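You operate a simulated robot arm through the tools that you are given. There is no shell and no other tool. Be economical: measure what you need, move in short steps, check, and stop when the job is done.

The job below is to be done with a simulated two-armed robot. You get a single attempt, and the scene is never put back.

JOB
Halt the pump, let the trapped rail pressure off, close the rail valve and wind the relief wheel to 0.
Fine: pump halted first, rail valve open to let off; both gauges end on 0; the let-off valve stays open.

It is judged by the outcome, as a careful person would: the job done as asked, and still so three seconds after it is handed in. It fails if anything else is knocked over, pushed out of place, dropped, spilled or broken.

ROBOT AND FRAMES
Two 7-joint arms with fingered hands on one trunk that stands fixed in place. Base frame: the origin is at the foot of the trunk, x ahead of it, y to its left, z up. Units: mm, degrees, N and s.
The left shoulder is at [36, 152, 1196], the right one opposite. With the tool pointing down near the work surface each hand reaches from about 100 to 700 mm from the base axis, measured 20 degrees to its own side. Payload 3.8 kg a hand.
The tool frame of a hand sits at the grasp point between the pads (the TCP): z along the fingers, y along the line on which they close. The tips reach 30 mm beyond it. The gripper opens to 104 mm. The gripper's body begins 35 mm behind the TCP. The gripper is a hand of 5 fingers: y runs from the thumb to the fingers, the wrist lies at [-15, -104, -178] in the tool frame, and closing takes about 1.5 s.
Orientation is told as [roll, pitch, yaw] about the base's x, y, z axes, in that order, counted from this pose: with the fingers straight down and the wrist toward the robot, the tool's x, y and z point along [0, 1, 0], [1, 0, 0] and [0, 0, -1] of the base frame.

CONTROLS
- The arms move only by the tool nudge_tool. It takes "left_increments", "right_increments" or both (then of equal length, played together; a hand with none holds still); each is a list of rows, each a list of 3 entries, a list of its own where there are three numbers: the turn, a rotation vector about the base's x, y, z in units of 180 degrees (1.0 is 180 degrees), then the shift along the base's x, y, z in units of 300 mm (1.0 is 300 mm), then the gripper command, from -1 (shut) to 1 (fully open), values between in proportion. In form: [[[ax, ay, az], [x, y, z], fingers], ...]. A call has 1 to 10 rows; each row is the pose to reach, as a shift and turn from the pose commanded when the call began. A call with a number of a shift or a turn outside -1 to 1 is refused whole. Each row takes 0.2 s and may step no farther than 50 mm and 8.6 degrees from the row before; otherwise, or with a gripper value out of range, the whole call is refused. Where a pose cannot be reached the arm comes as near as it can. A force on the tool above 90 N (or 10 N above the force at the start of the call, whichever is more), or a blocked arm, ends the call early, and 0.2 s more pass. The fingers move at their own pace (about 72 mm/s each) and stop on an object; they squeeze with about 24 N. The grip force told is the motor's: it shows also when the fingers shut on nothing. Time passes only in rows, and 0.2 s behind the last, so rows that repeat a pose let the fingers close. The reply holds the time, the measured pose of the TCP, the force on the tool along the base axes, the opening and the grip force, in the units named above and with some noise, with the torque about the TCP (base axes, N m) and any sound that the robot's microphone picked up.
- Cameras (640 x 400 px; columns grow to the right, rows downward): "scene" is now at [139.9, 4.6, 1370.6]; the picture's right is [-0.02, -1.00, 0.00], its down [-0.40, 0.01, -0.92] and it looks along [0.92, -0.02, -0.40] (base axes); focal length 214 px, centre (320, 200). "left" rides on the left gripper at [-80, -78, -141] in its tool frame; the picture's right is [-0.78, -0.30, 0.56], its down [0.53, -0.78, 0.33] and it looks along [0.33, 0.56, 0.76] (tool axes); focal length 247 px, centre (320, 200). "right" rides on the right gripper at [80, -78, -141] in its tool frame; the picture's right is [-0.78, 0.30, -0.56], its down [-0.53, -0.78, 0.33] and it looks along [-0.33, 0.56, 0.76] (tool axes); focal length 247 px, centre (320, 200). There is no depth. A picture from a camera that has moved, and an enlarged one, comes with that camera's place and axes in the base frame and with its lens. The place of the scene camera against the robot may be out by one fixed shift of up to 12 mm in any direction.
- get_image(camera): a new picture of that camera. No time passes.
- move_column(by): slides the trunk up (or, below 0, down) by that many mm; the arms and the scene camera ride with it, the base frame stays. It gives what a move gives, with no picture.
- set_grasp(shape, hand): the hand has 5 fingers and takes this shape, open, in about a second: jaw (thumb against the fingers, like two jaws); tri (thumb and two fingers); tip (a fingertip pinch); poke (one finger out to press); point (the index stretched); flat (the hand flat); cup (the hand cupped); fist (a fist). The gripper value then closes the fingers along that shape, each until it touches; the sizes above hold for jaw. It gives what a move gives, with no picture.
- turn_head(pan, tilt): turns the head with the scene camera to pan (to the left, within 80 degrees either way) and tilt (down, from -29 to 69), counted from straight ahead of the robot. It gives what a move gives.
- enlarge(camera, box): a new picture of the part [left, top, right, bottom] of that camera's present view, enlarged. No time passes.
- hand_in(): hands the job in; it is judged then, once.

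Work in short steps. Places have to be worked out from the pictures, the camera data and where the tool is seen: move nearer, look again, correct. Check each grasp and each placing, and mend what went wrong. You have 120 turns and 74 pictures in all, those below and enlarged ones among them. Open the grippers and draw the arms clear of the work before you hand the job in, unless the task says otherwise; then end with one line.

The tools are called after "Request:" as name(argument=value, ...) on one line, values as JSON. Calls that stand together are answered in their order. nudge_tool: Moves the arms, as the interface text tells. Its arguments: {"type":"object","properties":{"left_increments":{"type":"array","items":{"type":"array"}},"right_increments":{"type":"array","items":{"type":"array"}}},"required":[]} The other tools are called the same way: move_column (by) slides the trunk up or down; set_grasp (shape, hand) gives the hand a shape; turn_head (pan, tilt) turns the head that bears the scene camera; get_image (camera) takes a picture; enlarge (camera, box) takes an enlarged picture of a part of a camera's view; hand_in () hands the job in.

At the start:

```text
t: 0.0
left_ee_pos: [433.4, -11.0, 1521.2]
left_orientation: [-0.6, 0.1, 0.5]
left_force: [-0.5, 0.5, -0.3]
left_ft_torque: [0.0, 0.0, -0.01]
left_gripper_width: 103.7
left_finger_force: 0.1
left_shape: jaw
right_ee_pos: [287.7, -320.5, 1451.1]
right_orientation: [0.0, 0.0, -0.1]
right_force: [0.5, 0.2, 0.6]
right_ft_torque: [-0.02, 0.02, -0.02]
right_gripper_width: 103.7
right_finger_force: 0.0
right_shape: jaw
trunk travel left (down, up): [-271.0, 185.0]
head pan, tilt: [-80.2, -28.6]
```

scene: 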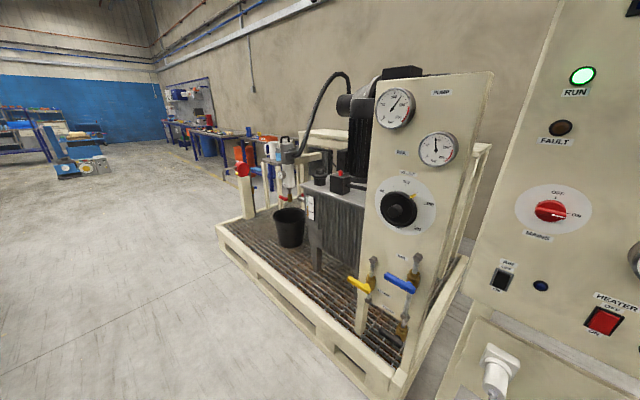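
right: 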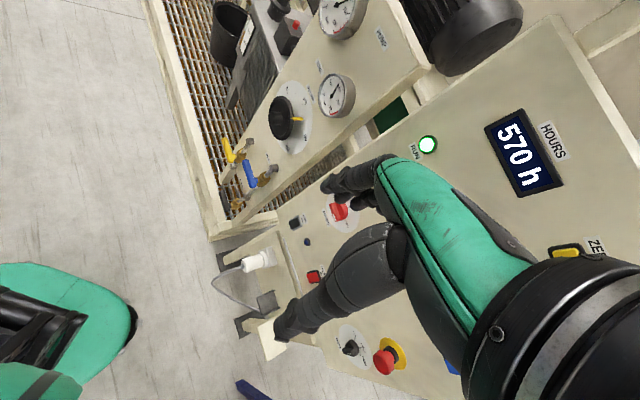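
left: 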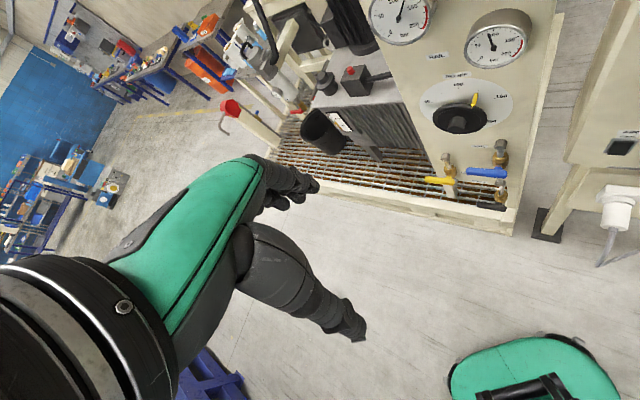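

I take a fresh look and enlarge the panel area to read labels before anything moves.

Request:
enlarge(camera="scene", box=[340, 60, 500, 160])

Request:
enlarge(camera="scene", box=[330, 150, 490, 350])

Request:
enlarge(camera="scene", box=[480, 50, 640, 350])

```text
4.00 times, centred on (420, 110) of scene
camera zoom: at [139.9, 4.6, 1370.6], right [-0.02, -1.0, 0.0], down [-0.4, 0.01, -0.92], along [0.92, -0.02, -0.4], focal length 858 px, centre (-80, 560)
```

zoom: 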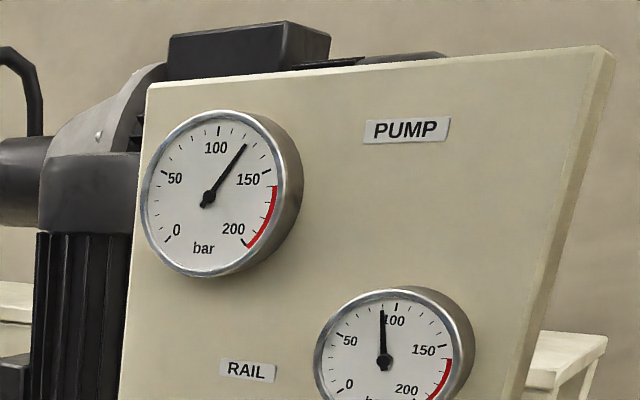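

```text
2.00 times, centred on (410, 250) of scene
camera zoom: at [139.9, 4.6, 1370.6], right [-0.02, -1.0, 0.0], down [-0.4, 0.01, -0.92], along [0.92, -0.02, -0.4], focal length 429 px, centre (140, 100)
```

zoom: 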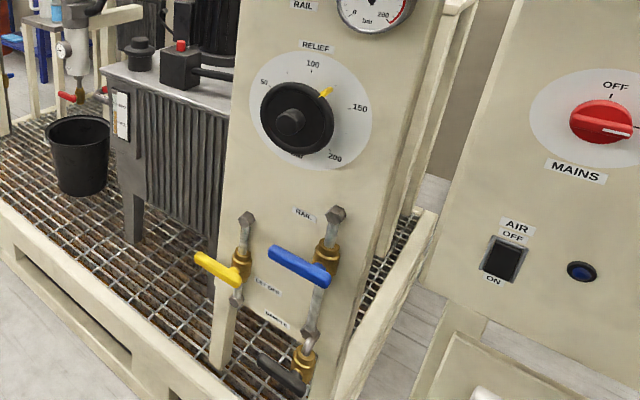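

```text
1.33 times, centred on (560, 200) of scene
camera zoom: at [139.9, 4.6, 1370.6], right [-0.02, -1.0, 0.0], down [-0.4, 0.01, -0.92], along [0.92, -0.02, -0.4], focal length 286 px, centre (0, 200)
```

zoom: 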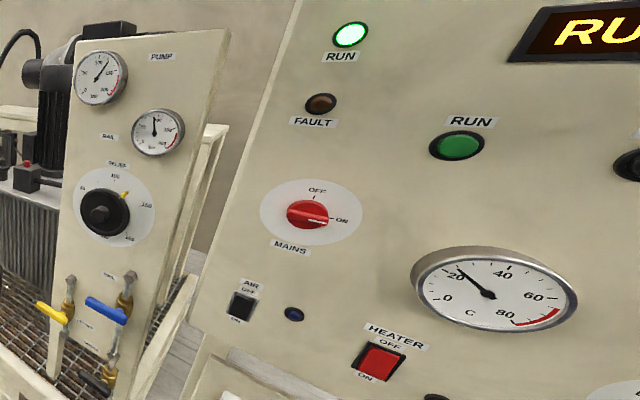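

The pump's own stop is not yet visible; I turn the head right to see the control panel.

Request:
turn_head(pan=-35, tilt=25)

Request:
get_image(camera="scene")

```text
t: 1.2
left_ee_pos: [433.3, -10.2, 1521.2]
left_orientation: [-0.7, 0.1, 0.5]
left_force: [0.1, -0.3, -1.2]
left_ft_torque: [-0.03, 0.04, -0.01]
left_gripper_width: 104.0
left_finger_force: 0.0
left_shape: jaw
right_ee_pos: [287.6, -320.6, 1451.2]
right_orientation: [0.0, 0.1, 0.1]
right_force: [0.2, -0.1, 0.1]
right_ft_torque: [0.01, 0.01, -0.02]
right_gripper_width: 103.7
right_finger_force: 0.0
right_shape: jaw
trunk travel left (down, up): [-271.0, 185.0]
head pan, tilt: [-35.0, 25.0]
```

```text
67 pictures are left
camera scene: at [121.2, -46.8, 1361.4], right [-0.57, -0.82, 0.05], down [-0.43, 0.24, -0.87], along [0.7, -0.52, -0.49], focal length 214 px, centre (320, 200)
```

scene: 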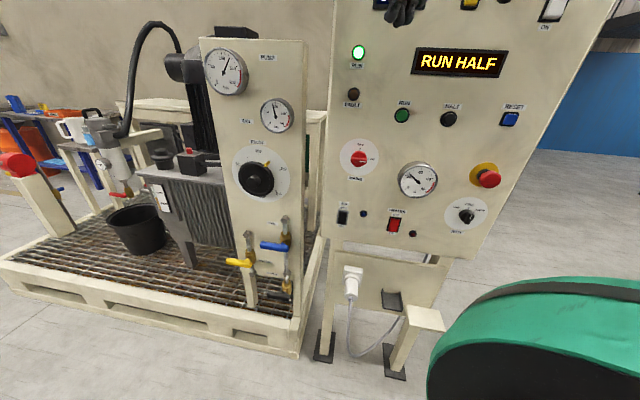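

The cabinet carries RUN, HALT and RESET buttons, a display reading "RUN HALF" and knobs. I zoom to read them.

Request:
enlarge(camera="scene", box=[330, 0, 540, 130])

Request:
enlarge(camera="scene", box=[330, 110, 540, 240])

Request:
enlarge(camera="scene", box=[200, 130, 330, 310])

```text
3.05 times, centred on (435, 65) of scene
camera zoom: at [121.2, -46.8, 1361.4], right [-0.57, -0.82, 0.05], down [-0.43, 0.24, -0.87], along [0.7, -0.52, -0.49], focal length 654 px, centre (-30, 611)
```

zoom: 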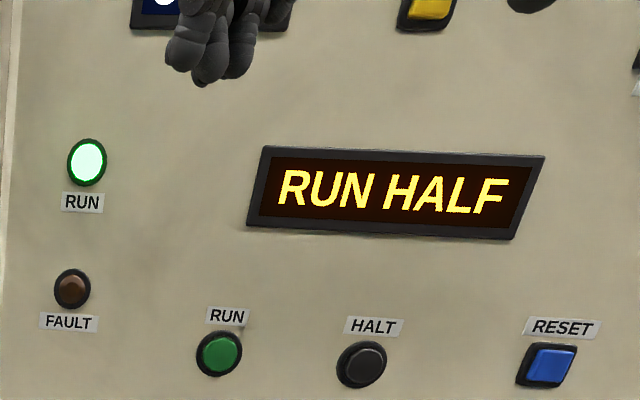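

```text
3.05 times, centred on (435, 175) of scene
camera zoom: at [121.2, -46.8, 1361.4], right [-0.57, -0.82, 0.05], down [-0.43, 0.24, -0.87], along [0.7, -0.52, -0.49], focal length 654 px, centre (-30, 276)
```

zoom: 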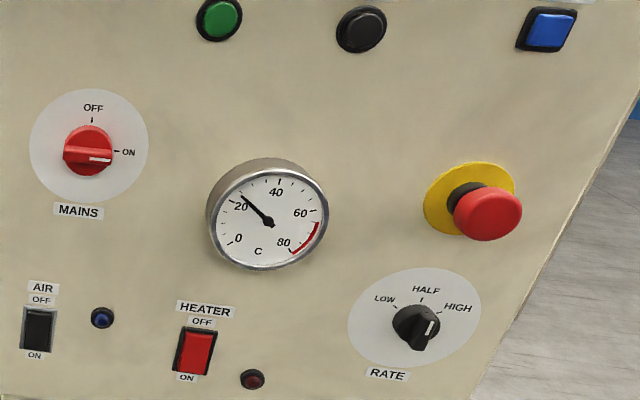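

```text
2.22 times, centred on (265, 220) of scene
camera zoom: at [121.2, -46.8, 1361.4], right [-0.57, -0.82, 0.05], down [-0.43, 0.24, -0.87], along [0.7, -0.52, -0.49], focal length 477 px, centre (442, 156)
```

zoom: 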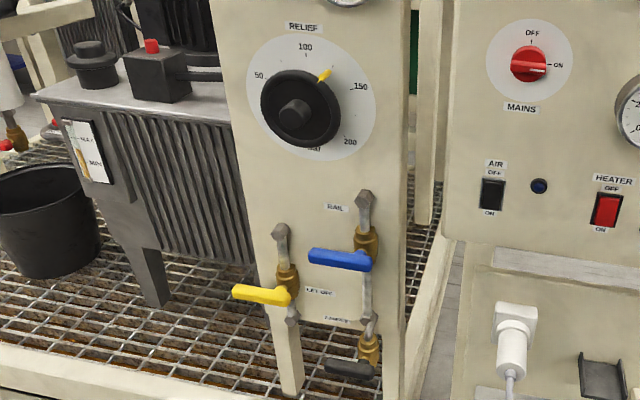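

HALT is the black button; I judge the cabinet faces the robot at about 45°, with HALT near [384,-604,1298]. I shape the right hand to poke and pitch the fingers forward (levelling the tool) while drawing a little back.

Request:
set_grasp(hand="right", shape="poke")

Request:
nudge_tool(right_increments=[[[0, -0.045, 0], [0, 0, 0], 1], [[0, -0.09, 0], [0, 0, -0.05], 1], [[0, -0.135, 0], [0, 0, -0.1], 1], [[0, -0.18, 0], [0, 0, -0.15], 1], [[0, -0.225, 0], [0, 0, -0.2], 1], [[0, -0.27, 0], [0, 0, -0.25], 1], [[0, -0.315, 0], [0, 0, -0.3], 1], [[0, -0.36, 0], [0, 0, -0.35], 1], [[0, -0.405, 0], [0, 0, -0.4], 1], [[0, -0.45, 0], [0, 0, -0.45], 1]])

Request:
get_image(camera="scene")

Request:
get_image(camera="right")

```text
t: 2.1
left_ee_pos: [433.0, -11.2, 1520.8]
left_orientation: [-0.6, 0.1, 0.5]
left_force: [0.6, -1.2, 0.7]
left_ft_torque: [0.03, -0.03, -0.04]
left_gripper_width: 103.5
left_finger_force: 0.0
left_shape: jaw
right_ee_pos: [289.0, -320.3, 1449.1]
right_orientation: [0.0, -0.1, 0.0]
right_force: [-0.2, -0.2, -0.2]
right_ft_torque: [-0.03, 0.04, 0.0]
right_gripper_width: 0.0
right_finger_force: 0.0
right_shape: poke
trunk travel left (down, up): [-271.0, 185.0]
head pan, tilt: [-35.0, 25.0]
```

```text
t: 4.3
left_ee_pos: [433.8, -11.1, 1521.3]
left_orientation: [-0.5, 0.2, 0.4]
left_force: [0.0, -0.5, 0.5]
left_ft_torque: [0.02, 0.02, 0.02]
left_gripper_width: 103.8
left_finger_force: 0.1
left_shape: jaw
right_ee_pos: [330.6, -421.8, 1350.7]
right_orientation: [-0.2, -81.0, 0.0]
right_force: [-0.5, 0.8, -1.3]
right_ft_torque: [0.04, 0.02, -0.01]
right_gripper_width: 0.0
right_finger_force: 0.0
right_shape: poke
right hand out of reach, approached as far as the arm can: row 7, 8, 9, 10
trunk travel left (down, up): [-271.0, 185.0]
head pan, tilt: [-35.0, 25.0]
```

```text
63 pictures are left
camera scene: at [122.0, -46.5, 1361.2], right [-0.57, -0.82, 0.05], down [-0.43, 0.24, -0.87], along [0.7, -0.52, -0.49], focal length 214 px, centre (320, 200)
```

scene: 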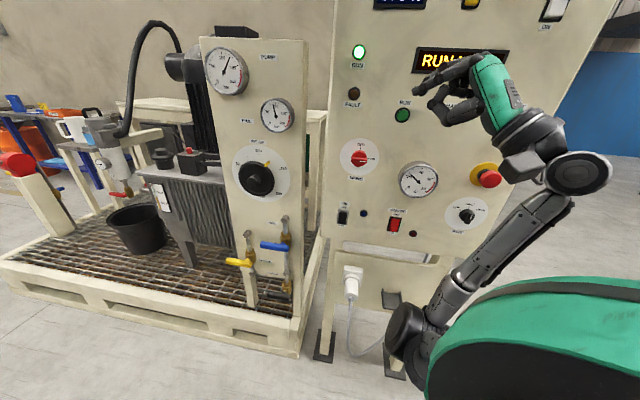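

```text
62 pictures are left
camera right: at [179.8, -340.3, 1296.2], right [-0.5, -0.78, 0.38], down [0.21, -0.54, -0.82], along [0.84, -0.34, 0.43], focal length 247 px, centre (320, 200)
```

right: 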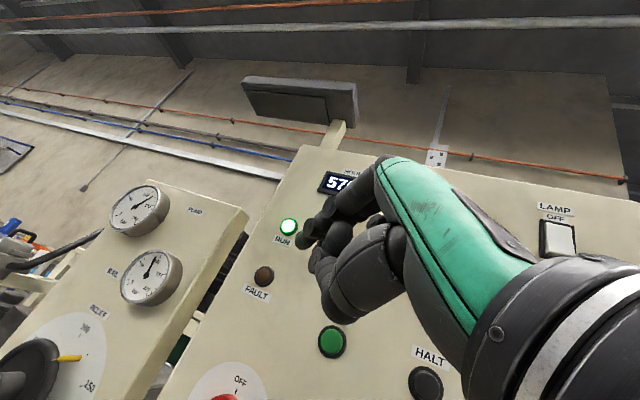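

HALT triangulates to about [410,-657,1291], cabinet normal about (-0.75,0.66,0). I yaw the right tool to face the panel and shift part of the way, staying clear.

Request:
nudge_tool(right_increments=[[[-0.003, -0.0083, -0.0385], [0.008, -0.067, -0.013], 1], [[-0.006, -0.0167, -0.077], [0.016, -0.133, -0.027], 1], [[-0.009, -0.025, -0.1155], [0.025, -0.2, -0.04], 1], [[-0.012, -0.033, -0.154], [0.033, -0.267, -0.053], 1], [[-0.015, -0.0417, -0.1925], [0.042, -0.333, -0.067], 1], [[-0.018, -0.05, -0.231], [0.05, -0.4, -0.08], 1]])

```text
t: 5.7
left_ee_pos: [434.2, -9.5, 1521.9]
left_orientation: [-0.6, 0.0, 0.4]
left_force: [-0.1, -0.1, 0.0]
left_ft_torque: [-0.01, 0.0, 0.0]
left_gripper_width: 103.7
left_finger_force: 0.0
left_shape: jaw
right_ee_pos: [344.6, -541.8, 1327.0]
right_orientation: [165.7, -89.6, 152.3]
right_force: [0.3, 0.2, 0.0]
right_ft_torque: [0.01, 0.0, 0.0]
right_gripper_width: 0.0
right_finger_force: 0.0
right_shape: poke
right hand out of reach, approached as far as the arm can: row 2
trunk travel left (down, up): [-271.0, 185.0]
head pan, tilt: [-35.0, 25.0]
```

The command follows the actual pose. I look at where the fingertip is.

Request:
enlarge(camera="scene", box=[370, 40, 550, 150])

Request:
get_image(camera="right")

```text
3.56 times, centred on (460, 95) of scene
camera zoom: at [121.8, -46.6, 1361.3], right [-0.57, -0.82, 0.05], down [-0.43, 0.24, -0.87], along [0.7, -0.52, -0.49], focal length 763 px, centre (-178, 573)
```

zoom: 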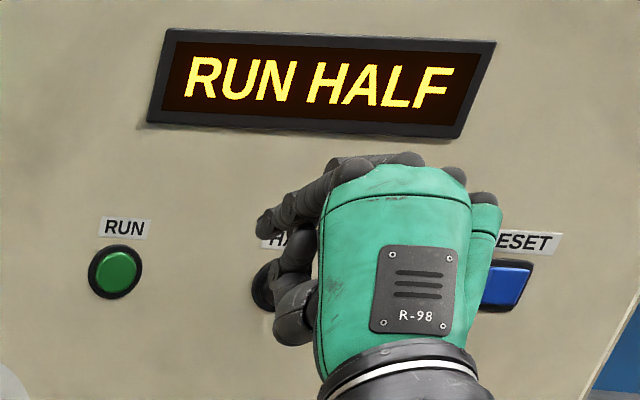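

```text
60 pictures are left
camera right: at [294.7, -386.5, 1249.3], right [-0.93, -0.21, 0.29], down [-0.1, -0.62, -0.78], along [0.34, -0.75, 0.56], focal length 247 px, centre (320, 200)
```

right: 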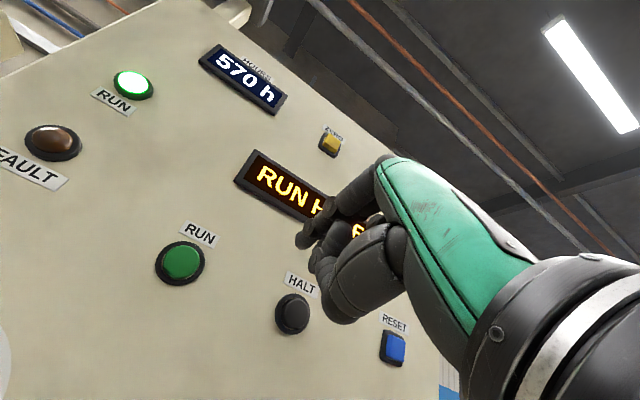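

The fingertip is ahead of the TCP about 40 mm. It must go about 42 mm to its right and 46 mm down to line up with HALT, with about 60 mm left to advance; I make the sideways move first.

Request:
nudge_tool(right_increments=[[[0, 0, 0], [-0.031, -0.036, -0.051], 1], [[0, 0, 0], [-0.062, -0.071, -0.102], 1], [[0, 0, 0], [-0.093, -0.107, -0.153], 1]])

Request:
get_image(camera="right")

Request:
enlarge(camera="scene", box=[370, 40, 550, 150])

```text
t: 6.5
left_ee_pos: [431.4, -10.3, 1521.7]
left_orientation: [-0.6, 0.0, 0.6]
left_force: [1.0, 0.4, 0.7]
left_ft_torque: [-0.01, -0.02, 0.0]
left_gripper_width: 103.5
left_finger_force: 0.0
left_shape: jaw
right_ee_pos: [316.2, -573.9, 1281.9]
right_orientation: [149.4, -89.4, 169.0]
right_force: [0.8, 0.3, 0.3]
right_ft_torque: [0.03, 0.0, -0.01]
right_gripper_width: 0.0
right_finger_force: 0.0
right_shape: poke
trunk travel left (down, up): [-271.0, 185.0]
head pan, tilt: [-35.0, 25.0]
```

```text
59 pictures are left
camera right: at [265.7, -418.8, 1203.5], right [-0.93, -0.21, 0.29], down [-0.1, -0.62, -0.78], along [0.34, -0.75, 0.56], focal length 247 px, centre (320, 200)
```

right: 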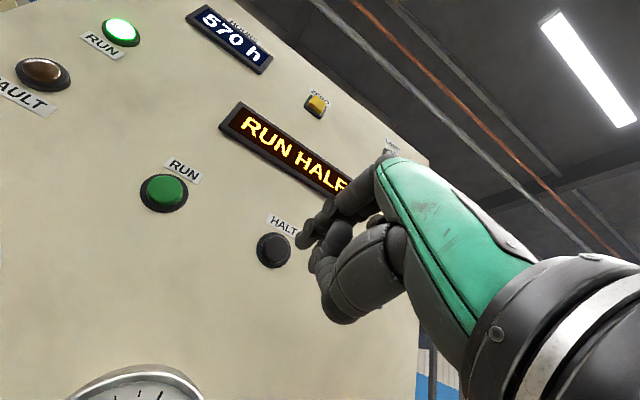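

```text
3.56 times, centred on (460, 95) of scene
camera zoom: at [120.5, -47.0, 1361.4], right [-0.57, -0.82, 0.05], down [-0.43, 0.24, -0.87], along [0.7, -0.52, -0.49], focal length 763 px, centre (-178, 573)
```

zoom: 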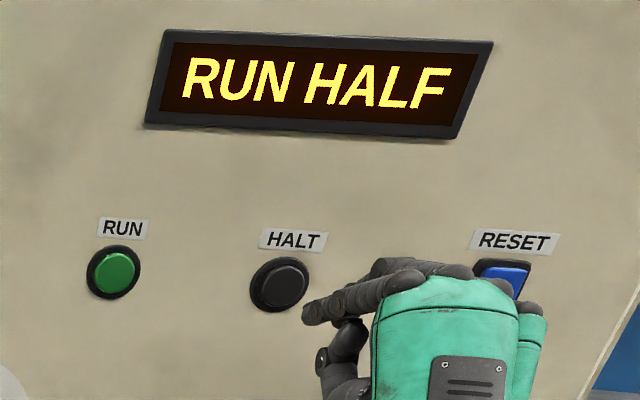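

The tip now lies on the line to HALT, about 60 mm out. I advance 50 mm along the tool axis and look.

Request:
nudge_tool(right_increments=[[[0, 0, 0], [0.042, -0.037, 0], 1], [[0, 0, 0], [0.083, -0.073, 0], 1], [[0, 0, 0], [0.125, -0.11, 0], 1]])

Request:
get_image(camera="right")

```text
t: 7.3
left_ee_pos: [432.6, -9.6, 1521.8]
left_orientation: [-0.7, 0.2, 0.4]
left_force: [0.0, -0.4, -0.1]
left_ft_torque: [0.01, -0.02, -0.01]
left_gripper_width: 103.9
left_finger_force: 0.0
left_shape: jaw
right_ee_pos: [355.1, -606.4, 1281.0]
right_orientation: [155.7, -89.6, 162.6]
right_force: [0.1, 0.5, 0.0]
right_ft_torque: [-0.01, -0.01, 0.01]
right_gripper_width: 0.0
right_finger_force: 0.0
right_shape: poke
trunk travel left (down, up): [-271.0, 185.0]
head pan, tilt: [-35.0, 25.0]
```

```text
57 pictures are left
camera right: at [303.8, -452.2, 1203.7], right [-0.93, -0.21, 0.29], down [-0.1, -0.62, -0.78], along [0.34, -0.75, 0.56], focal length 247 px, centre (320, 200)
```

right: 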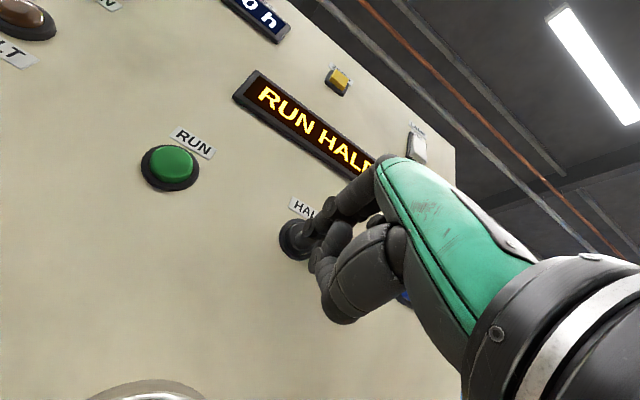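

The tip is right at the button. I press in small steps.

Request:
nudge_tool(right_increments=[[[0, 0, 0], [0.0125, -0.011, 0], 1], [[0, 0, 0], [0.025, -0.022, 0], 1], [[0, 0, 0], [0.037, -0.033, 0], 1], [[0, 0, 0], [0.05, -0.044, 0], 1], [[0, 0, 0], [0.062, -0.055, 0], 1]])

Request:
get_image(camera="right")

```text
t: 8.5
left_ee_pos: [424.4, -1.5, 1523.6]
left_orientation: [-0.9, -0.1, 0.5]
left_force: [0.1, -0.1, -0.1]
left_ft_torque: [-0.02, -0.01, -0.01]
left_gripper_width: 103.8
left_finger_force: 0.0
left_shape: jaw
right_ee_pos: [366.6, -613.5, 1290.5]
right_orientation: [176.5, -88.7, 141.9]
right_force: [-24.0, 28.5, 1.6]
right_ft_torque: [0.12, 0.09, 0.2]
right_gripper_width: 0.1
right_finger_force: 0.0
right_shape: poke
trunk travel left (down, up): [-271.0, 185.0]
head pan, tilt: [-35.0, 25.0]
heard: click
```

```text
56 pictures are left
camera right: at [315.9, -460.1, 1210.2], right [-0.94, -0.21, 0.28], down [-0.09, -0.63, -0.77], along [0.34, -0.75, 0.57], focal length 247 px, centre (320, 200)
```

right: 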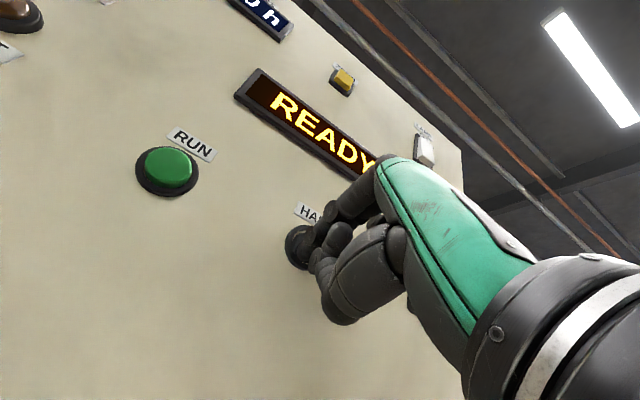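

The display now reads READY, so the pump is halted. I back straight out.

Request:
nudge_tool(right_increments=[[[0, 0, 0], [-0.05, 0.044, 0], 1], [[0, 0, 0], [-0.125, 0.11, 0], 1], [[0, 0, 0], [-0.2, 0.18, 0], 1], [[0, 0, 0], [-0.28, 0.25, 0], 1]])

Request:
turn_head(pan=-20, tilt=28)

Request:
get_image(camera="scene")

```text
t: 9.5
left_ee_pos: [432.0, -10.9, 1521.3]
left_orientation: [-0.6, 0.0, 0.5]
left_force: [-0.2, -1.2, 0.1]
left_ft_torque: [0.0, -0.02, 0.01]
left_gripper_width: 103.7
left_finger_force: 0.1
left_shape: jaw
right_ee_pos: [292.9, -551.7, 1281.9]
right_orientation: [151.5, -89.7, 166.8]
right_force: [0.7, 0.8, -0.3]
right_ft_torque: [-0.02, -0.05, -0.02]
right_gripper_width: 0.1
right_finger_force: 0.0
right_shape: poke
right hand out of reach, approached as far as the arm can: row 4
trunk travel left (down, up): [-271.0, 185.0]
head pan, tilt: [-35.0, 25.0]
```

```text
t: 10.3
left_ee_pos: [433.5, -9.3, 1521.6]
left_orientation: [-0.7, 0.1, 0.5]
left_force: [0.2, -0.1, 0.1]
left_ft_torque: [-0.01, 0.0, 0.04]
left_gripper_width: 103.6
left_finger_force: 0.1
left_shape: jaw
right_ee_pos: [290.5, -552.2, 1282.8]
right_orientation: [157.7, -89.6, 160.7]
right_force: [-0.4, 0.6, 0.2]
right_ft_torque: [-0.01, 0.02, 0.0]
right_gripper_width: 0.1
right_finger_force: 0.0
right_shape: poke
trunk travel left (down, up): [-271.0, 185.0]
head pan, tilt: [-20.0, 28.0]
```

```text
55 pictures are left
camera scene: at [131.1, -25.2, 1355.6], right [-0.34, -0.94, 0.03], down [-0.52, 0.16, -0.84], along [0.78, -0.3, -0.54], focal length 214 px, centre (320, 200)
```

scene: 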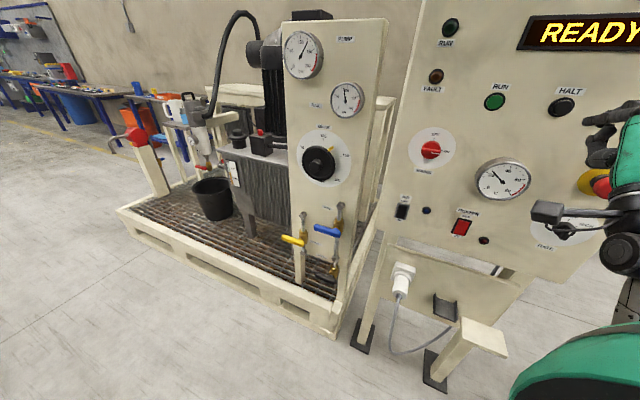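

The run lamp is off. The pump panel seems to face about (-0.7,0.7,0), nearly parallel to the cabinet, with valves near z≈810. I bring the right hand to the middle keeping its heading, then lower the trunk.

Request:
nudge_tool(right_increments=[[[0, 0, 0], [0.09, 0.12, 0], 1], [[0, 0, 0], [0.18, 0.24, 0], 1], [[0, 0, 0], [0.27, 0.36, 0], 1], [[0, 0, 0], [0.36, 0.49, 0], 1], [[0, 0, 0], [0.45, 0.61, 0], 1], [[0, 0, 0], [0.53, 0.73, 0], 1]])

Request:
move_column(by=-220)

Request:
get_image(camera="right")

Request:
get_image(camera="scene")

```text
t: 11.7
left_ee_pos: [433.8, -10.4, 1521.1]
left_orientation: [-0.6, 0.1, 0.5]
left_force: [-0.3, -0.2, 0.6]
left_ft_torque: [0.02, 0.01, -0.02]
left_gripper_width: 103.6
left_finger_force: 0.0
left_shape: jaw
right_ee_pos: [447.6, -331.4, 1297.9]
right_orientation: [-140.5, -83.5, 97.4]
right_force: [-0.1, 0.8, -0.3]
right_ft_torque: [0.02, 0.01, 0.0]
right_gripper_width: 0.1
right_finger_force: 0.1
right_shape: poke
right hand out of reach, approached as far as the arm can: row 1, 2, 3, 4
trunk travel left (down, up): [-271.0, 185.0]
head pan, tilt: [-20.0, 28.0]
```

```text
t: 14.2
left_ee_pos: [462.0, -10.4, 1319.7]
left_orientation: [-0.6, 3.1, 0.5]
left_force: [-1.2, -0.5, 0.3]
left_ft_torque: [0.01, -0.04, 0.03]
left_gripper_width: 103.6
left_finger_force: 0.1
left_shape: jaw
right_ee_pos: [516.9, -334.2, 1014.0]
right_orientation: [-70.8, -76.7, 28.2]
right_force: [-1.1, 0.9, -0.4]
right_ft_torque: [0.0, 0.04, 0.03]
right_gripper_width: 0.0
right_finger_force: 0.1
right_shape: poke
trunk travel left (down, up): [-85.0, 372.0]
head pan, tilt: [-20.0, 28.0]
stopped: the arm was blocked; the commanded pose is now the measured one
```

```text
54 pictures are left
camera right: at [451.0, -188.1, 931.4], right [-0.85, -0.15, 0.5], down [-0.27, -0.7, -0.66], along [0.45, -0.7, 0.56], focal length 247 px, centre (320, 200)
```

right: 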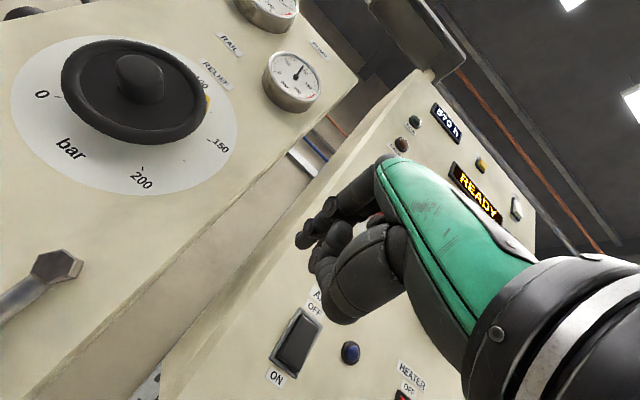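

```text
53 pictures are left
camera scene: at [231.3, -25.1, 1129.0], right [-0.32, -0.94, 0.11], down [-0.71, 0.16, -0.69], along [0.63, -0.3, -0.72], focal length 214 px, centre (320, 200)
```

scene: 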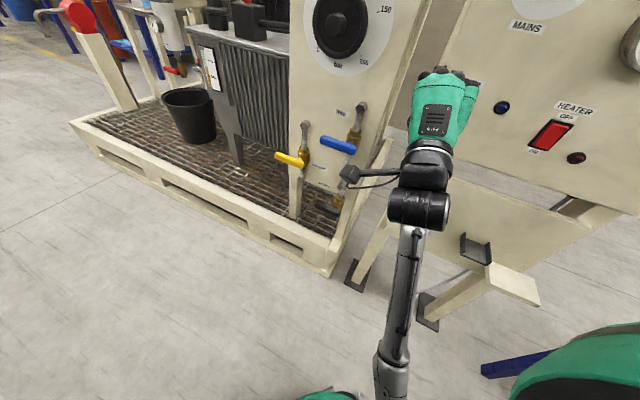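

The body also leans forward when lowered (the trunk stopped 186 mm down, with no real force shown). I check the panel with the left camera and a zoomed scene view.

Request:
get_image(camera="left")

Request:
enlarge(camera="scene", box=[260, 90, 400, 230])

```text
52 pictures are left
camera left: at [394.8, -89.2, 1466.5], right [-0.32, -0.78, -0.53], down [-0.8, 0.52, -0.3], along [0.51, 0.33, -0.79], focal length 247 px, centre (320, 200)
```

left: 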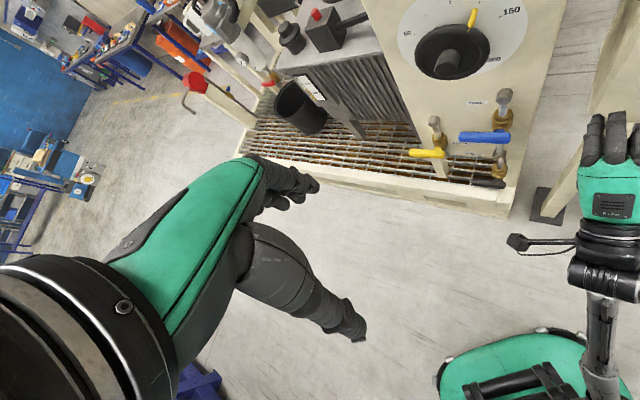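

```text
2.86 times, centred on (330, 160) of scene
camera zoom: at [231.3, -25.1, 1129.0], right [-0.32, -0.94, 0.11], down [-0.71, 0.16, -0.69], along [0.63, -0.3, -0.72], focal length 613 px, centre (291, 314)
```

zoom: 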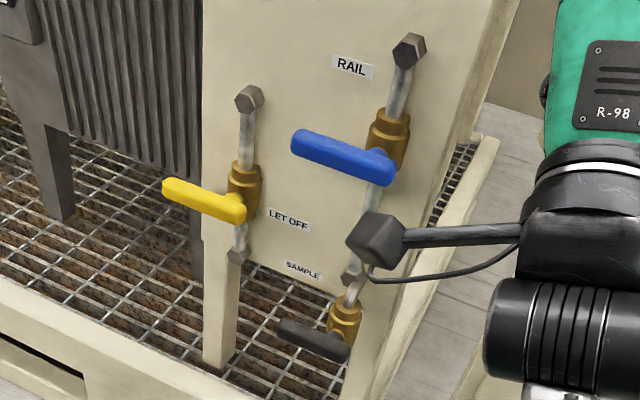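

Labels read RAIL (blue), LET OFF (yellow), SAMPLE (black); all levers lie crosswise (closed). I place the blue hub at about [675,-308,811] with its tip at [731,-244,810], and the yellow hub at about [787,-205,692]. I level the right tool and stage it in front of and above the blue lever.

Request:
nudge_tool(right_increments=[[[0.01, -0.016, 0], [0.06, 0.085, -0.08], 1], [[0.02, -0.033, 0], [0.12, 0.17, -0.16], 1], [[0.03, -0.05, 0], [0.19, 0.255, -0.24], 1], [[0.038, -0.065, 0], [0.25, 0.34, -0.32], 1], [[0.038, -0.065, 0], [0.315, 0.425, -0.4], 1], [[0.038, -0.065, 0], [0.377, 0.507, -0.5], 1]])

Request:
get_image(camera="right")

Request:
get_image(camera="scene")

```text
t: 15.0
left_ee_pos: [468.5, -8.9, 1313.9]
left_orientation: [-0.7, 3.7, 0.5]
left_force: [0.1, 0.9, -0.3]
left_ft_torque: [0.04, 0.02, -0.01]
left_gripper_width: 103.5
left_finger_force: 0.0
left_shape: jaw
right_ee_pos: [565.9, -269.5, 957.3]
right_orientation: [35.8, -78.2, -78.6]
right_force: [0.0, 1.0, -0.7]
right_ft_torque: [-0.01, 0.01, 0.01]
right_gripper_width: 0.1
right_finger_force: 0.0
right_shape: poke
trunk travel left (down, up): [-85.0, 372.0]
head pan, tilt: [-20.0, 28.0]
stopped in row 3 (right hand): the arm was blocked; the commanded pose is now the measured one
```

```text
50 pictures are left
camera right: at [514.6, -101.1, 913.7], right [-0.92, -0.25, 0.29], down [-0.15, -0.45, -0.88], along [0.35, -0.86, 0.38], focal length 247 px, centre (320, 200)
```

right: 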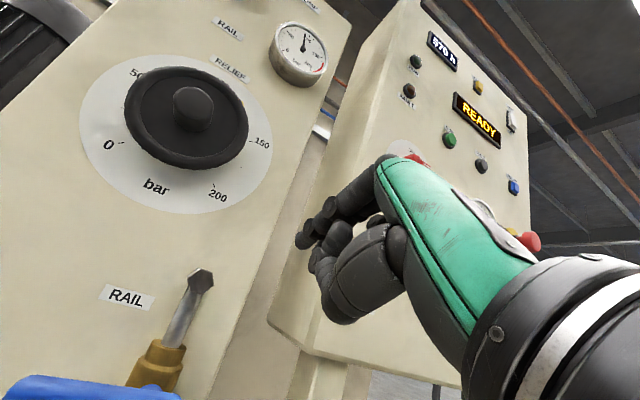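

```text
49 pictures are left
camera scene: at [235.7, -24.2, 1124.5], right [-0.32, -0.94, 0.12], down [-0.71, 0.16, -0.68], along [0.62, -0.3, -0.72], focal length 214 px, centre (320, 200)
```

scene: 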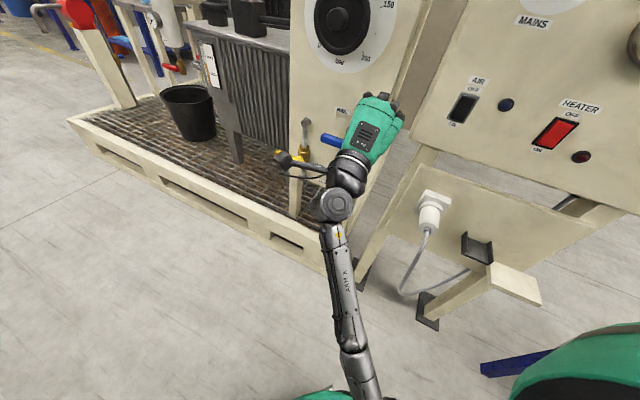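

The hand feels no force, so the block is likely the arm's own low elbow. I pitch the fingers down by 35° (the wrist rises), better suited to these low valves.

Request:
nudge_tool(right_increments=[[[0.0256, 0.0292, 0], [0, 0, 0.02], 1], [[0.0512, 0.0584, 0], [0, 0, 0.04], 1], [[0.0768, 0.0876, 0], [0, 0, 0.06], 1], [[0.1024, 0.1168, 0], [0, 0, 0.06], 1], [[0.128, 0.146, 0], [0, 0, 0.06], 1]])

Request:
get_image(camera="right")

```text
t: 15.6
left_ee_pos: [468.9, -10.2, 1313.7]
left_orientation: [-0.6, 3.6, 0.6]
left_force: [0.6, -0.2, 0.3]
left_ft_torque: [0.03, 0.0, -0.02]
left_gripper_width: 103.9
left_finger_force: 0.0
left_shape: jaw
right_ee_pos: [565.2, -282.5, 924.5]
right_orientation: [-11.1, -66.7, -35.9]
right_force: [0.7, 0.5, -0.9]
right_ft_torque: [0.0, 0.03, 0.0]
right_gripper_width: 0.0
right_finger_force: 0.0
right_shape: poke
trunk travel left (down, up): [-85.0, 372.0]
head pan, tilt: [-20.0, 28.0]
stopped in row 3 (right hand): the arm was blocked; the commanded pose is now the measured one
```

```text
48 pictures are left
camera right: at [510.3, -112.8, 901.3], right [-0.81, -0.23, 0.55], down [-0.43, -0.42, -0.8], along [0.41, -0.88, 0.24], focal length 247 px, centre (320, 200)
```

right: 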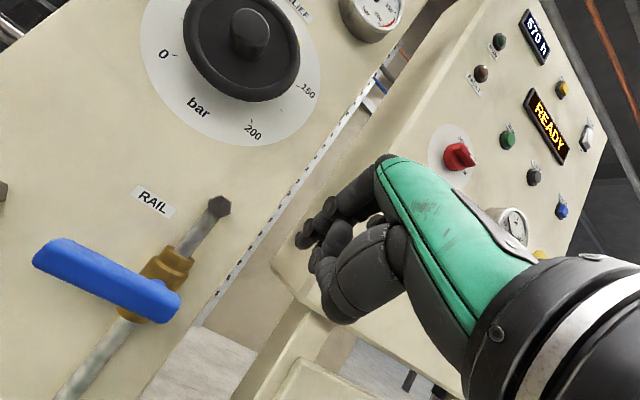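

Blocked again in free space; I look down at the arm to find what it is touching.

Request:
turn_head(pan=-20, tilt=65)

Request:
get_image(camera="scene")

```text
t: 16.6
left_ee_pos: [469.2, -9.7, 1314.0]
left_orientation: [-0.6, 3.7, 0.4]
left_force: [-0.3, -0.3, 0.3]
left_ft_torque: [-0.01, 0.03, 0.02]
left_gripper_width: 103.9
left_finger_force: 0.0
left_shape: jaw
right_ee_pos: [563.5, -282.9, 927.0]
right_orientation: [-10.2, -67.2, -36.5]
right_force: [0.4, 0.5, -0.4]
right_ft_torque: [-0.05, -0.03, 0.01]
right_gripper_width: 0.2
right_finger_force: 0.1
right_shape: poke
trunk travel left (down, up): [-85.0, 372.0]
head pan, tilt: [-20.0, 65.0]
```

```text
47 pictures are left
camera scene: at [191.5, -14.5, 1085.8], right [-0.32, -0.94, 0.12], down [-0.94, 0.31, -0.11], along [0.07, -0.14, -0.99], focal length 214 px, centre (320, 200)
```

scene: 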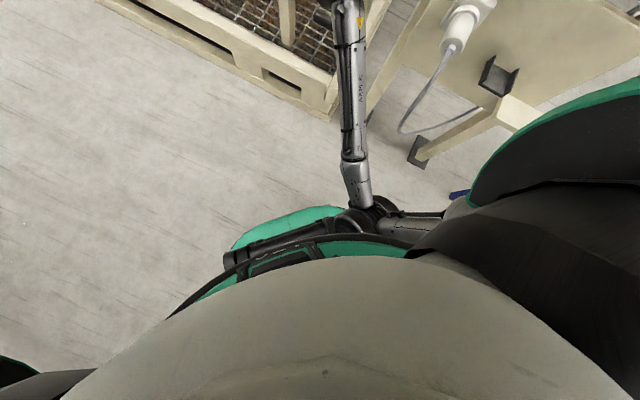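

The right elbow is wedged against the robot's belly because the wrist swings too far left. I raise the hand and swing the yaw to about -15° with the fingers pitched down, so the elbow comes outward.

Request:
nudge_tool(right_increments=[[[0, 0, 0], [0.0, -0.03, 0.08], 1], [[0, 0, 0.02], [0.03, -0.06, 0.16], 1], [[0.01, 0.01, 0.05], [0.06, -0.1, 0.24], 1], [[0.02, 0.02, 0.08], [0.09, -0.1, 0.3], 1], [[0.03, 0.03, 0.11], [0.12, -0.1, 0.33], 1], [[0.045, 0.038, 0.14], [0.13, -0.1, 0.33], 1], [[0.056, 0.046, 0.17], [0.13, -0.1, 0.33], 1]])

Request:
get_image(camera="scene")

```text
t: 17.4
left_ee_pos: [470.9, -10.4, 1308.6]
left_orientation: [-0.6, 3.9, 0.5]
left_force: [-0.3, 0.9, 0.1]
left_ft_torque: [-0.02, 0.02, 0.0]
left_gripper_width: 104.0
left_finger_force: 0.1
left_shape: jaw
right_ee_pos: [570.4, -310.6, 893.6]
right_orientation: [-19.2, -54.5, -21.1]
right_force: [-1.2, 0.2, -0.5]
right_ft_torque: [-0.01, 0.03, -0.04]
right_gripper_width: 0.1
right_finger_force: 0.1
right_shape: poke
trunk travel left (down, up): [-85.0, 372.0]
head pan, tilt: [-20.0, 65.0]
stopped in row 3 (right hand): the arm was blocked; the commanded pose is now the measured one
```

```text
46 pictures are left
camera scene: at [192.6, -14.7, 1083.1], right [-0.32, -0.94, 0.12], down [-0.94, 0.31, -0.11], along [0.07, -0.14, -0.99], focal length 214 px, centre (320, 200)
```

scene: 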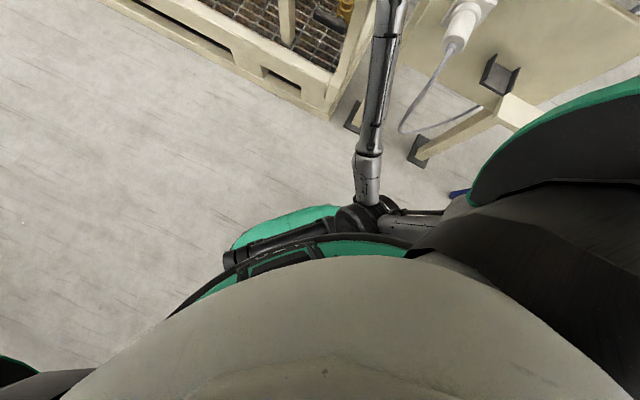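

The trunk is still sinking onto the elbow each time the clock runs, so I raise the column to free it.

Request:
move_column(by=110)

Request:
get_image(camera="scene")

```text
t: 18.9
left_ee_pos: [478.5, -11.5, 1406.2]
left_orientation: [-0.6, 4.5, 0.5]
left_force: [0.2, 0.8, 0.0]
left_ft_torque: [-0.04, 0.0, -0.01]
left_gripper_width: 103.8
left_finger_force: 0.0
left_shape: jaw
right_ee_pos: [572.2, -332.4, 1007.6]
right_orientation: [-30.4, -56.3, -13.1]
right_force: [-0.3, -0.1, 0.3]
right_ft_torque: [0.01, -0.01, 0.04]
right_gripper_width: 0.0
right_finger_force: 0.0
right_shape: poke
trunk travel left (down, up): [-195.0, 262.0]
head pan, tilt: [-20.0, 65.0]
```

```text
45 pictures are left
camera scene: at [132.2, -14.5, 1219.4], right [-0.34, -0.94, 0.06], down [-0.91, 0.31, -0.26], along [0.23, -0.14, -0.96], focal length 214 px, centre (320, 200)
```

scene: 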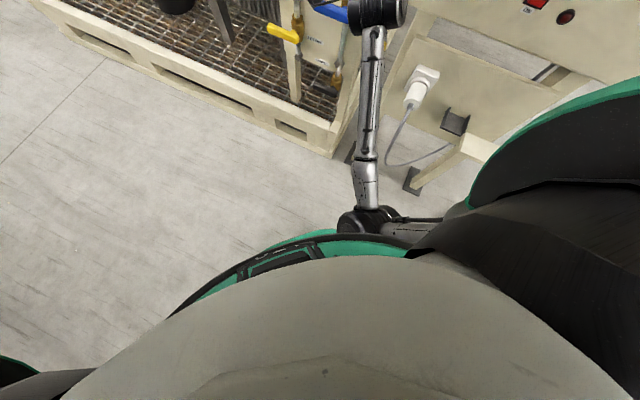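

The trunk is back up. I now raise the right hand and push it outward to get the elbow off the belly.

Request:
nudge_tool(right_increments=[[[0, 0, 0], [0.0, -0.05, 0.1], 1], [[0, 0, 0], [0.03, -0.1, 0.2], 1], [[0, 0, 0], [0.05, -0.15, 0.3], 1], [[0, 0, 0], [0.05, -0.2, 0.4], 1], [[0, 0, 0], [0.05, -0.2, 0.5], 1]])

Request:
get_image(camera="right")

Request:
get_image(camera="scene")

```text
t: 20.1
left_ee_pos: [478.0, -9.4, 1407.7]
left_orientation: [-0.6, 4.6, 0.4]
left_force: [0.1, 1.2, -0.6]
left_ft_torque: [-0.03, -0.04, 0.01]
left_gripper_width: 103.7
left_finger_force: 0.0
left_shape: jaw
right_ee_pos: [587.7, -368.5, 1142.5]
right_orientation: [-19.4, -53.8, -20.9]
right_force: [0.1, 0.5, -0.1]
right_ft_torque: [0.0, -0.01, 0.02]
right_gripper_width: 0.1
right_finger_force: 0.0
right_shape: poke
trunk travel left (down, up): [-195.0, 262.0]
head pan, tilt: [-20.0, 65.0]
```

```text
44 pictures are left
camera right: at [508.4, -205.4, 1142.1], right [-0.62, -0.35, 0.7], down [-0.55, -0.45, -0.71], along [0.56, -0.82, 0.09], focal length 247 px, centre (320, 200)
```

right: 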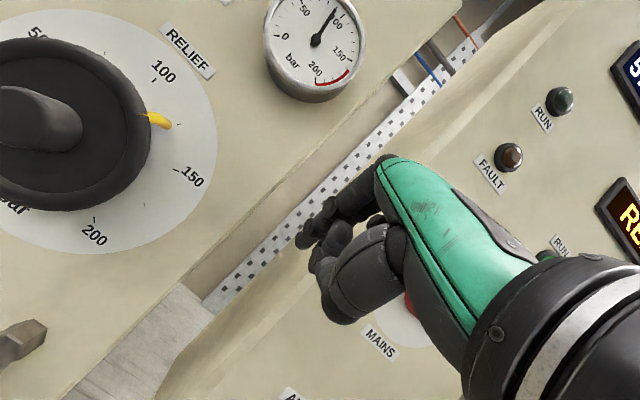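

```text
43 pictures are left
camera scene: at [132.1, -13.9, 1219.6], right [-0.34, -0.94, 0.06], down [-0.91, 0.31, -0.26], along [0.23, -0.14, -0.96], focal length 214 px, centre (320, 200)
```

scene: 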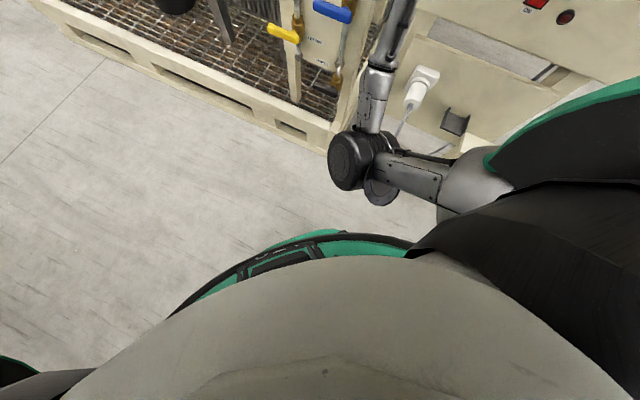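

The elbow is free. With the arm extended farther it should stay so; I go left, then down to a stage in front of the blue lever, passing clear of the relief wheel.

Request:
nudge_tool(right_increments=[[[0, 0, 0], [0.002, 0.131, -0.069], 1], [[0, 0, 0], [0.005, 0.262, -0.138], 1], [[0, 0, 0], [0.007, 0.393, -0.207], 1], [[0, 0, 0], [0.047, 0.427, -0.327], 1], [[0, 0, 0], [0.087, 0.46, -0.447], 1], [[0, 0, 0], [0.127, 0.493, -0.567], 1], [[0, 0, 0], [0.167, 0.527, -0.687], 1], [[0, 0, 0], [0.207, 0.56, -0.807], 1]])

Request:
turn_head(pan=-25, tilt=40)

Request:
get_image(camera="scene")

Request:
get_image(camera="right")

```text
t: 21.2
left_ee_pos: [479.4, -10.0, 1407.7]
left_orientation: [-0.6, 4.5, 0.7]
left_force: [0.5, -0.2, 0.1]
left_ft_torque: [-0.02, -0.04, 0.01]
left_gripper_width: 103.8
left_finger_force: 0.0
left_shape: jaw
right_ee_pos: [607.3, -253.9, 1127.1]
right_orientation: [-17.2, -63.5, -24.4]
right_force: [-0.3, 0.1, -0.8]
right_ft_torque: [0.03, 0.04, 0.0]
right_gripper_width: 0.1
right_finger_force: 0.0
right_shape: poke
trunk travel left (down, up): [-195.0, 262.0]
head pan, tilt: [-20.0, 65.0]
stopped in row 5 (right hand): the arm was blocked; the commanded pose is now the measured one
```

```text
t: 22.1
left_ee_pos: [478.0, -10.2, 1406.3]
left_orientation: [-0.7, 4.4, 0.5]
left_force: [-0.5, 0.5, 0.2]
left_ft_torque: [0.0, 0.02, -0.01]
left_gripper_width: 103.7
left_finger_force: 0.2
left_shape: jaw
right_ee_pos: [608.1, -253.4, 1126.5]
right_orientation: [-17.1, -63.5, -24.4]
right_force: [-0.3, 0.5, -0.7]
right_ft_torque: [0.04, 0.03, -0.02]
right_gripper_width: 0.1
right_finger_force: 0.0
right_shape: poke
trunk travel left (down, up): [-195.0, 262.0]
head pan, tilt: [-25.0, 40.0]
```

```text
42 pictures are left
camera scene: at [157.5, -29.6, 1247.7], right [-0.42, -0.91, 0.08], down [-0.71, 0.27, -0.65], along [0.57, -0.32, -0.76], focal length 214 px, centre (320, 200)
```

scene: 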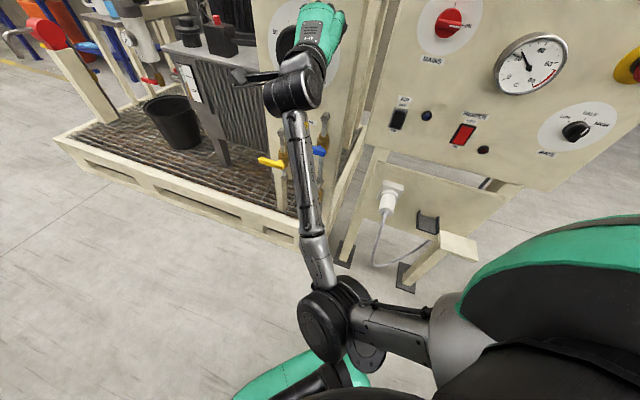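

```text
41 pictures are left
camera right: at [534.8, -90.3, 1106.6], right [-0.74, -0.3, 0.6], down [-0.44, -0.47, -0.77], along [0.51, -0.83, 0.22], focal length 247 px, centre (320, 200)
```

right: 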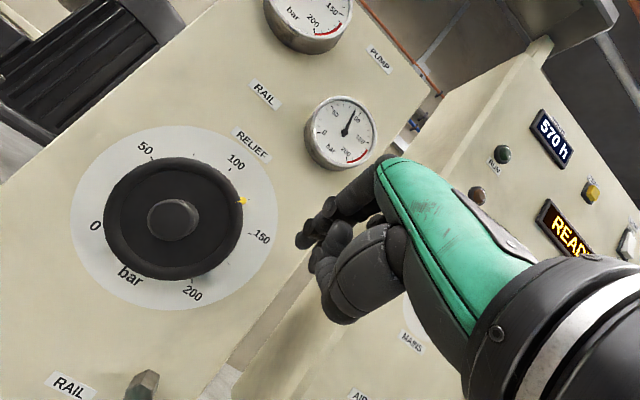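

The elbow is now against the knee; the right arm can't fold well here. The left arm points naturally toward this panel, so I withdraw the right arm to its tucked start pose, backing away first.

Request:
nudge_tool(right_increments=[[[0, 0, 0], [-0.1, 0, 0.08], 1], [[0.0177, 0.0367, 0.0194], [-0.2, -0.02, 0.17], 1], [[0.0353, 0.0733, 0.0389], [-0.3, -0.04, 0.26], 1], [[0.053, 0.11, 0.0583], [-0.4, -0.08, 0.35], 1], [[0.0707, 0.1467, 0.0778], [-0.5, -0.12, 0.44], 1], [[0.0883, 0.1833, 0.0972], [-0.6, -0.16, 0.53], 1], [[0.106, 0.22, 0.1167], [-0.7, -0.2, 0.62], 1], [[0.1237, 0.2567, 0.1361], [-0.8, -0.25, 0.7], 1], [[0.1413, 0.2933, 0.1556], [-0.9, -0.3, 0.78], 1], [[0.159, 0.33, 0.175], [-1.0, -0.33, 0.83], 1]])

Request:
set_grasp(hand="left", shape="poke")

Request:
get_image(camera="scene")

```text
t: 24.2
left_ee_pos: [476.4, -12.1, 1407.6]
left_orientation: [-0.4, 4.4, 0.5]
left_force: [-0.4, -0.1, -0.7]
left_ft_torque: [0.01, -0.01, 0.01]
left_gripper_width: 103.9
left_finger_force: 0.1
left_shape: jaw
right_ee_pos: [303.2, -391.2, 1356.8]
right_orientation: [0.3, 0.6, 0.3]
right_force: [-0.8, 0.0, 0.1]
right_ft_torque: [0.01, -0.02, -0.01]
right_gripper_width: 0.2
right_finger_force: 0.0
right_shape: poke
right hand out of reach, approached as far as the arm can: row 6, 7, 8, 9, 10
trunk travel left (down, up): [-195.0, 262.0]
head pan, tilt: [-25.0, 40.0]
```

```text
t: 25.1
left_ee_pos: [477.6, -9.5, 1406.9]
left_orientation: [-0.7, 4.5, 0.5]
left_force: [-1.1, 0.4, 0.2]
left_ft_torque: [-0.01, 0.01, -0.01]
left_gripper_width: 0.0
left_finger_force: 0.2
left_shape: poke
right_ee_pos: [305.0, -389.3, 1358.0]
right_orientation: [0.0, 0.2, 0.0]
right_force: [0.9, 0.1, 0.1]
right_ft_torque: [0.0, 0.02, -0.03]
right_gripper_width: 0.0
right_finger_force: 0.1
right_shape: poke
trunk travel left (down, up): [-195.0, 262.0]
head pan, tilt: [-25.0, 40.0]
```

```text
40 pictures are left
camera scene: at [156.9, -33.8, 1250.0], right [-0.46, -0.88, 0.08], down [-0.68, 0.29, -0.67], along [0.57, -0.37, -0.74], focal length 214 px, centre (320, 200)
```

scene: 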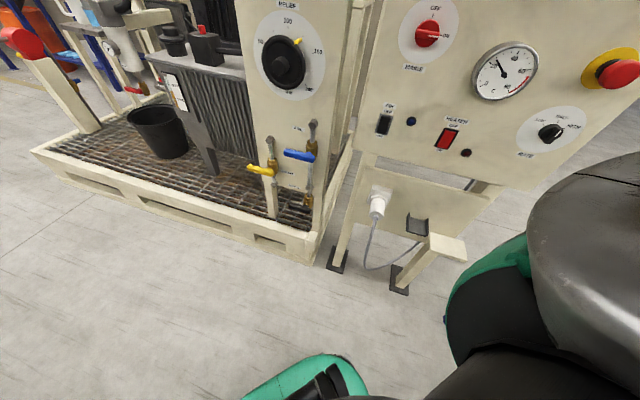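

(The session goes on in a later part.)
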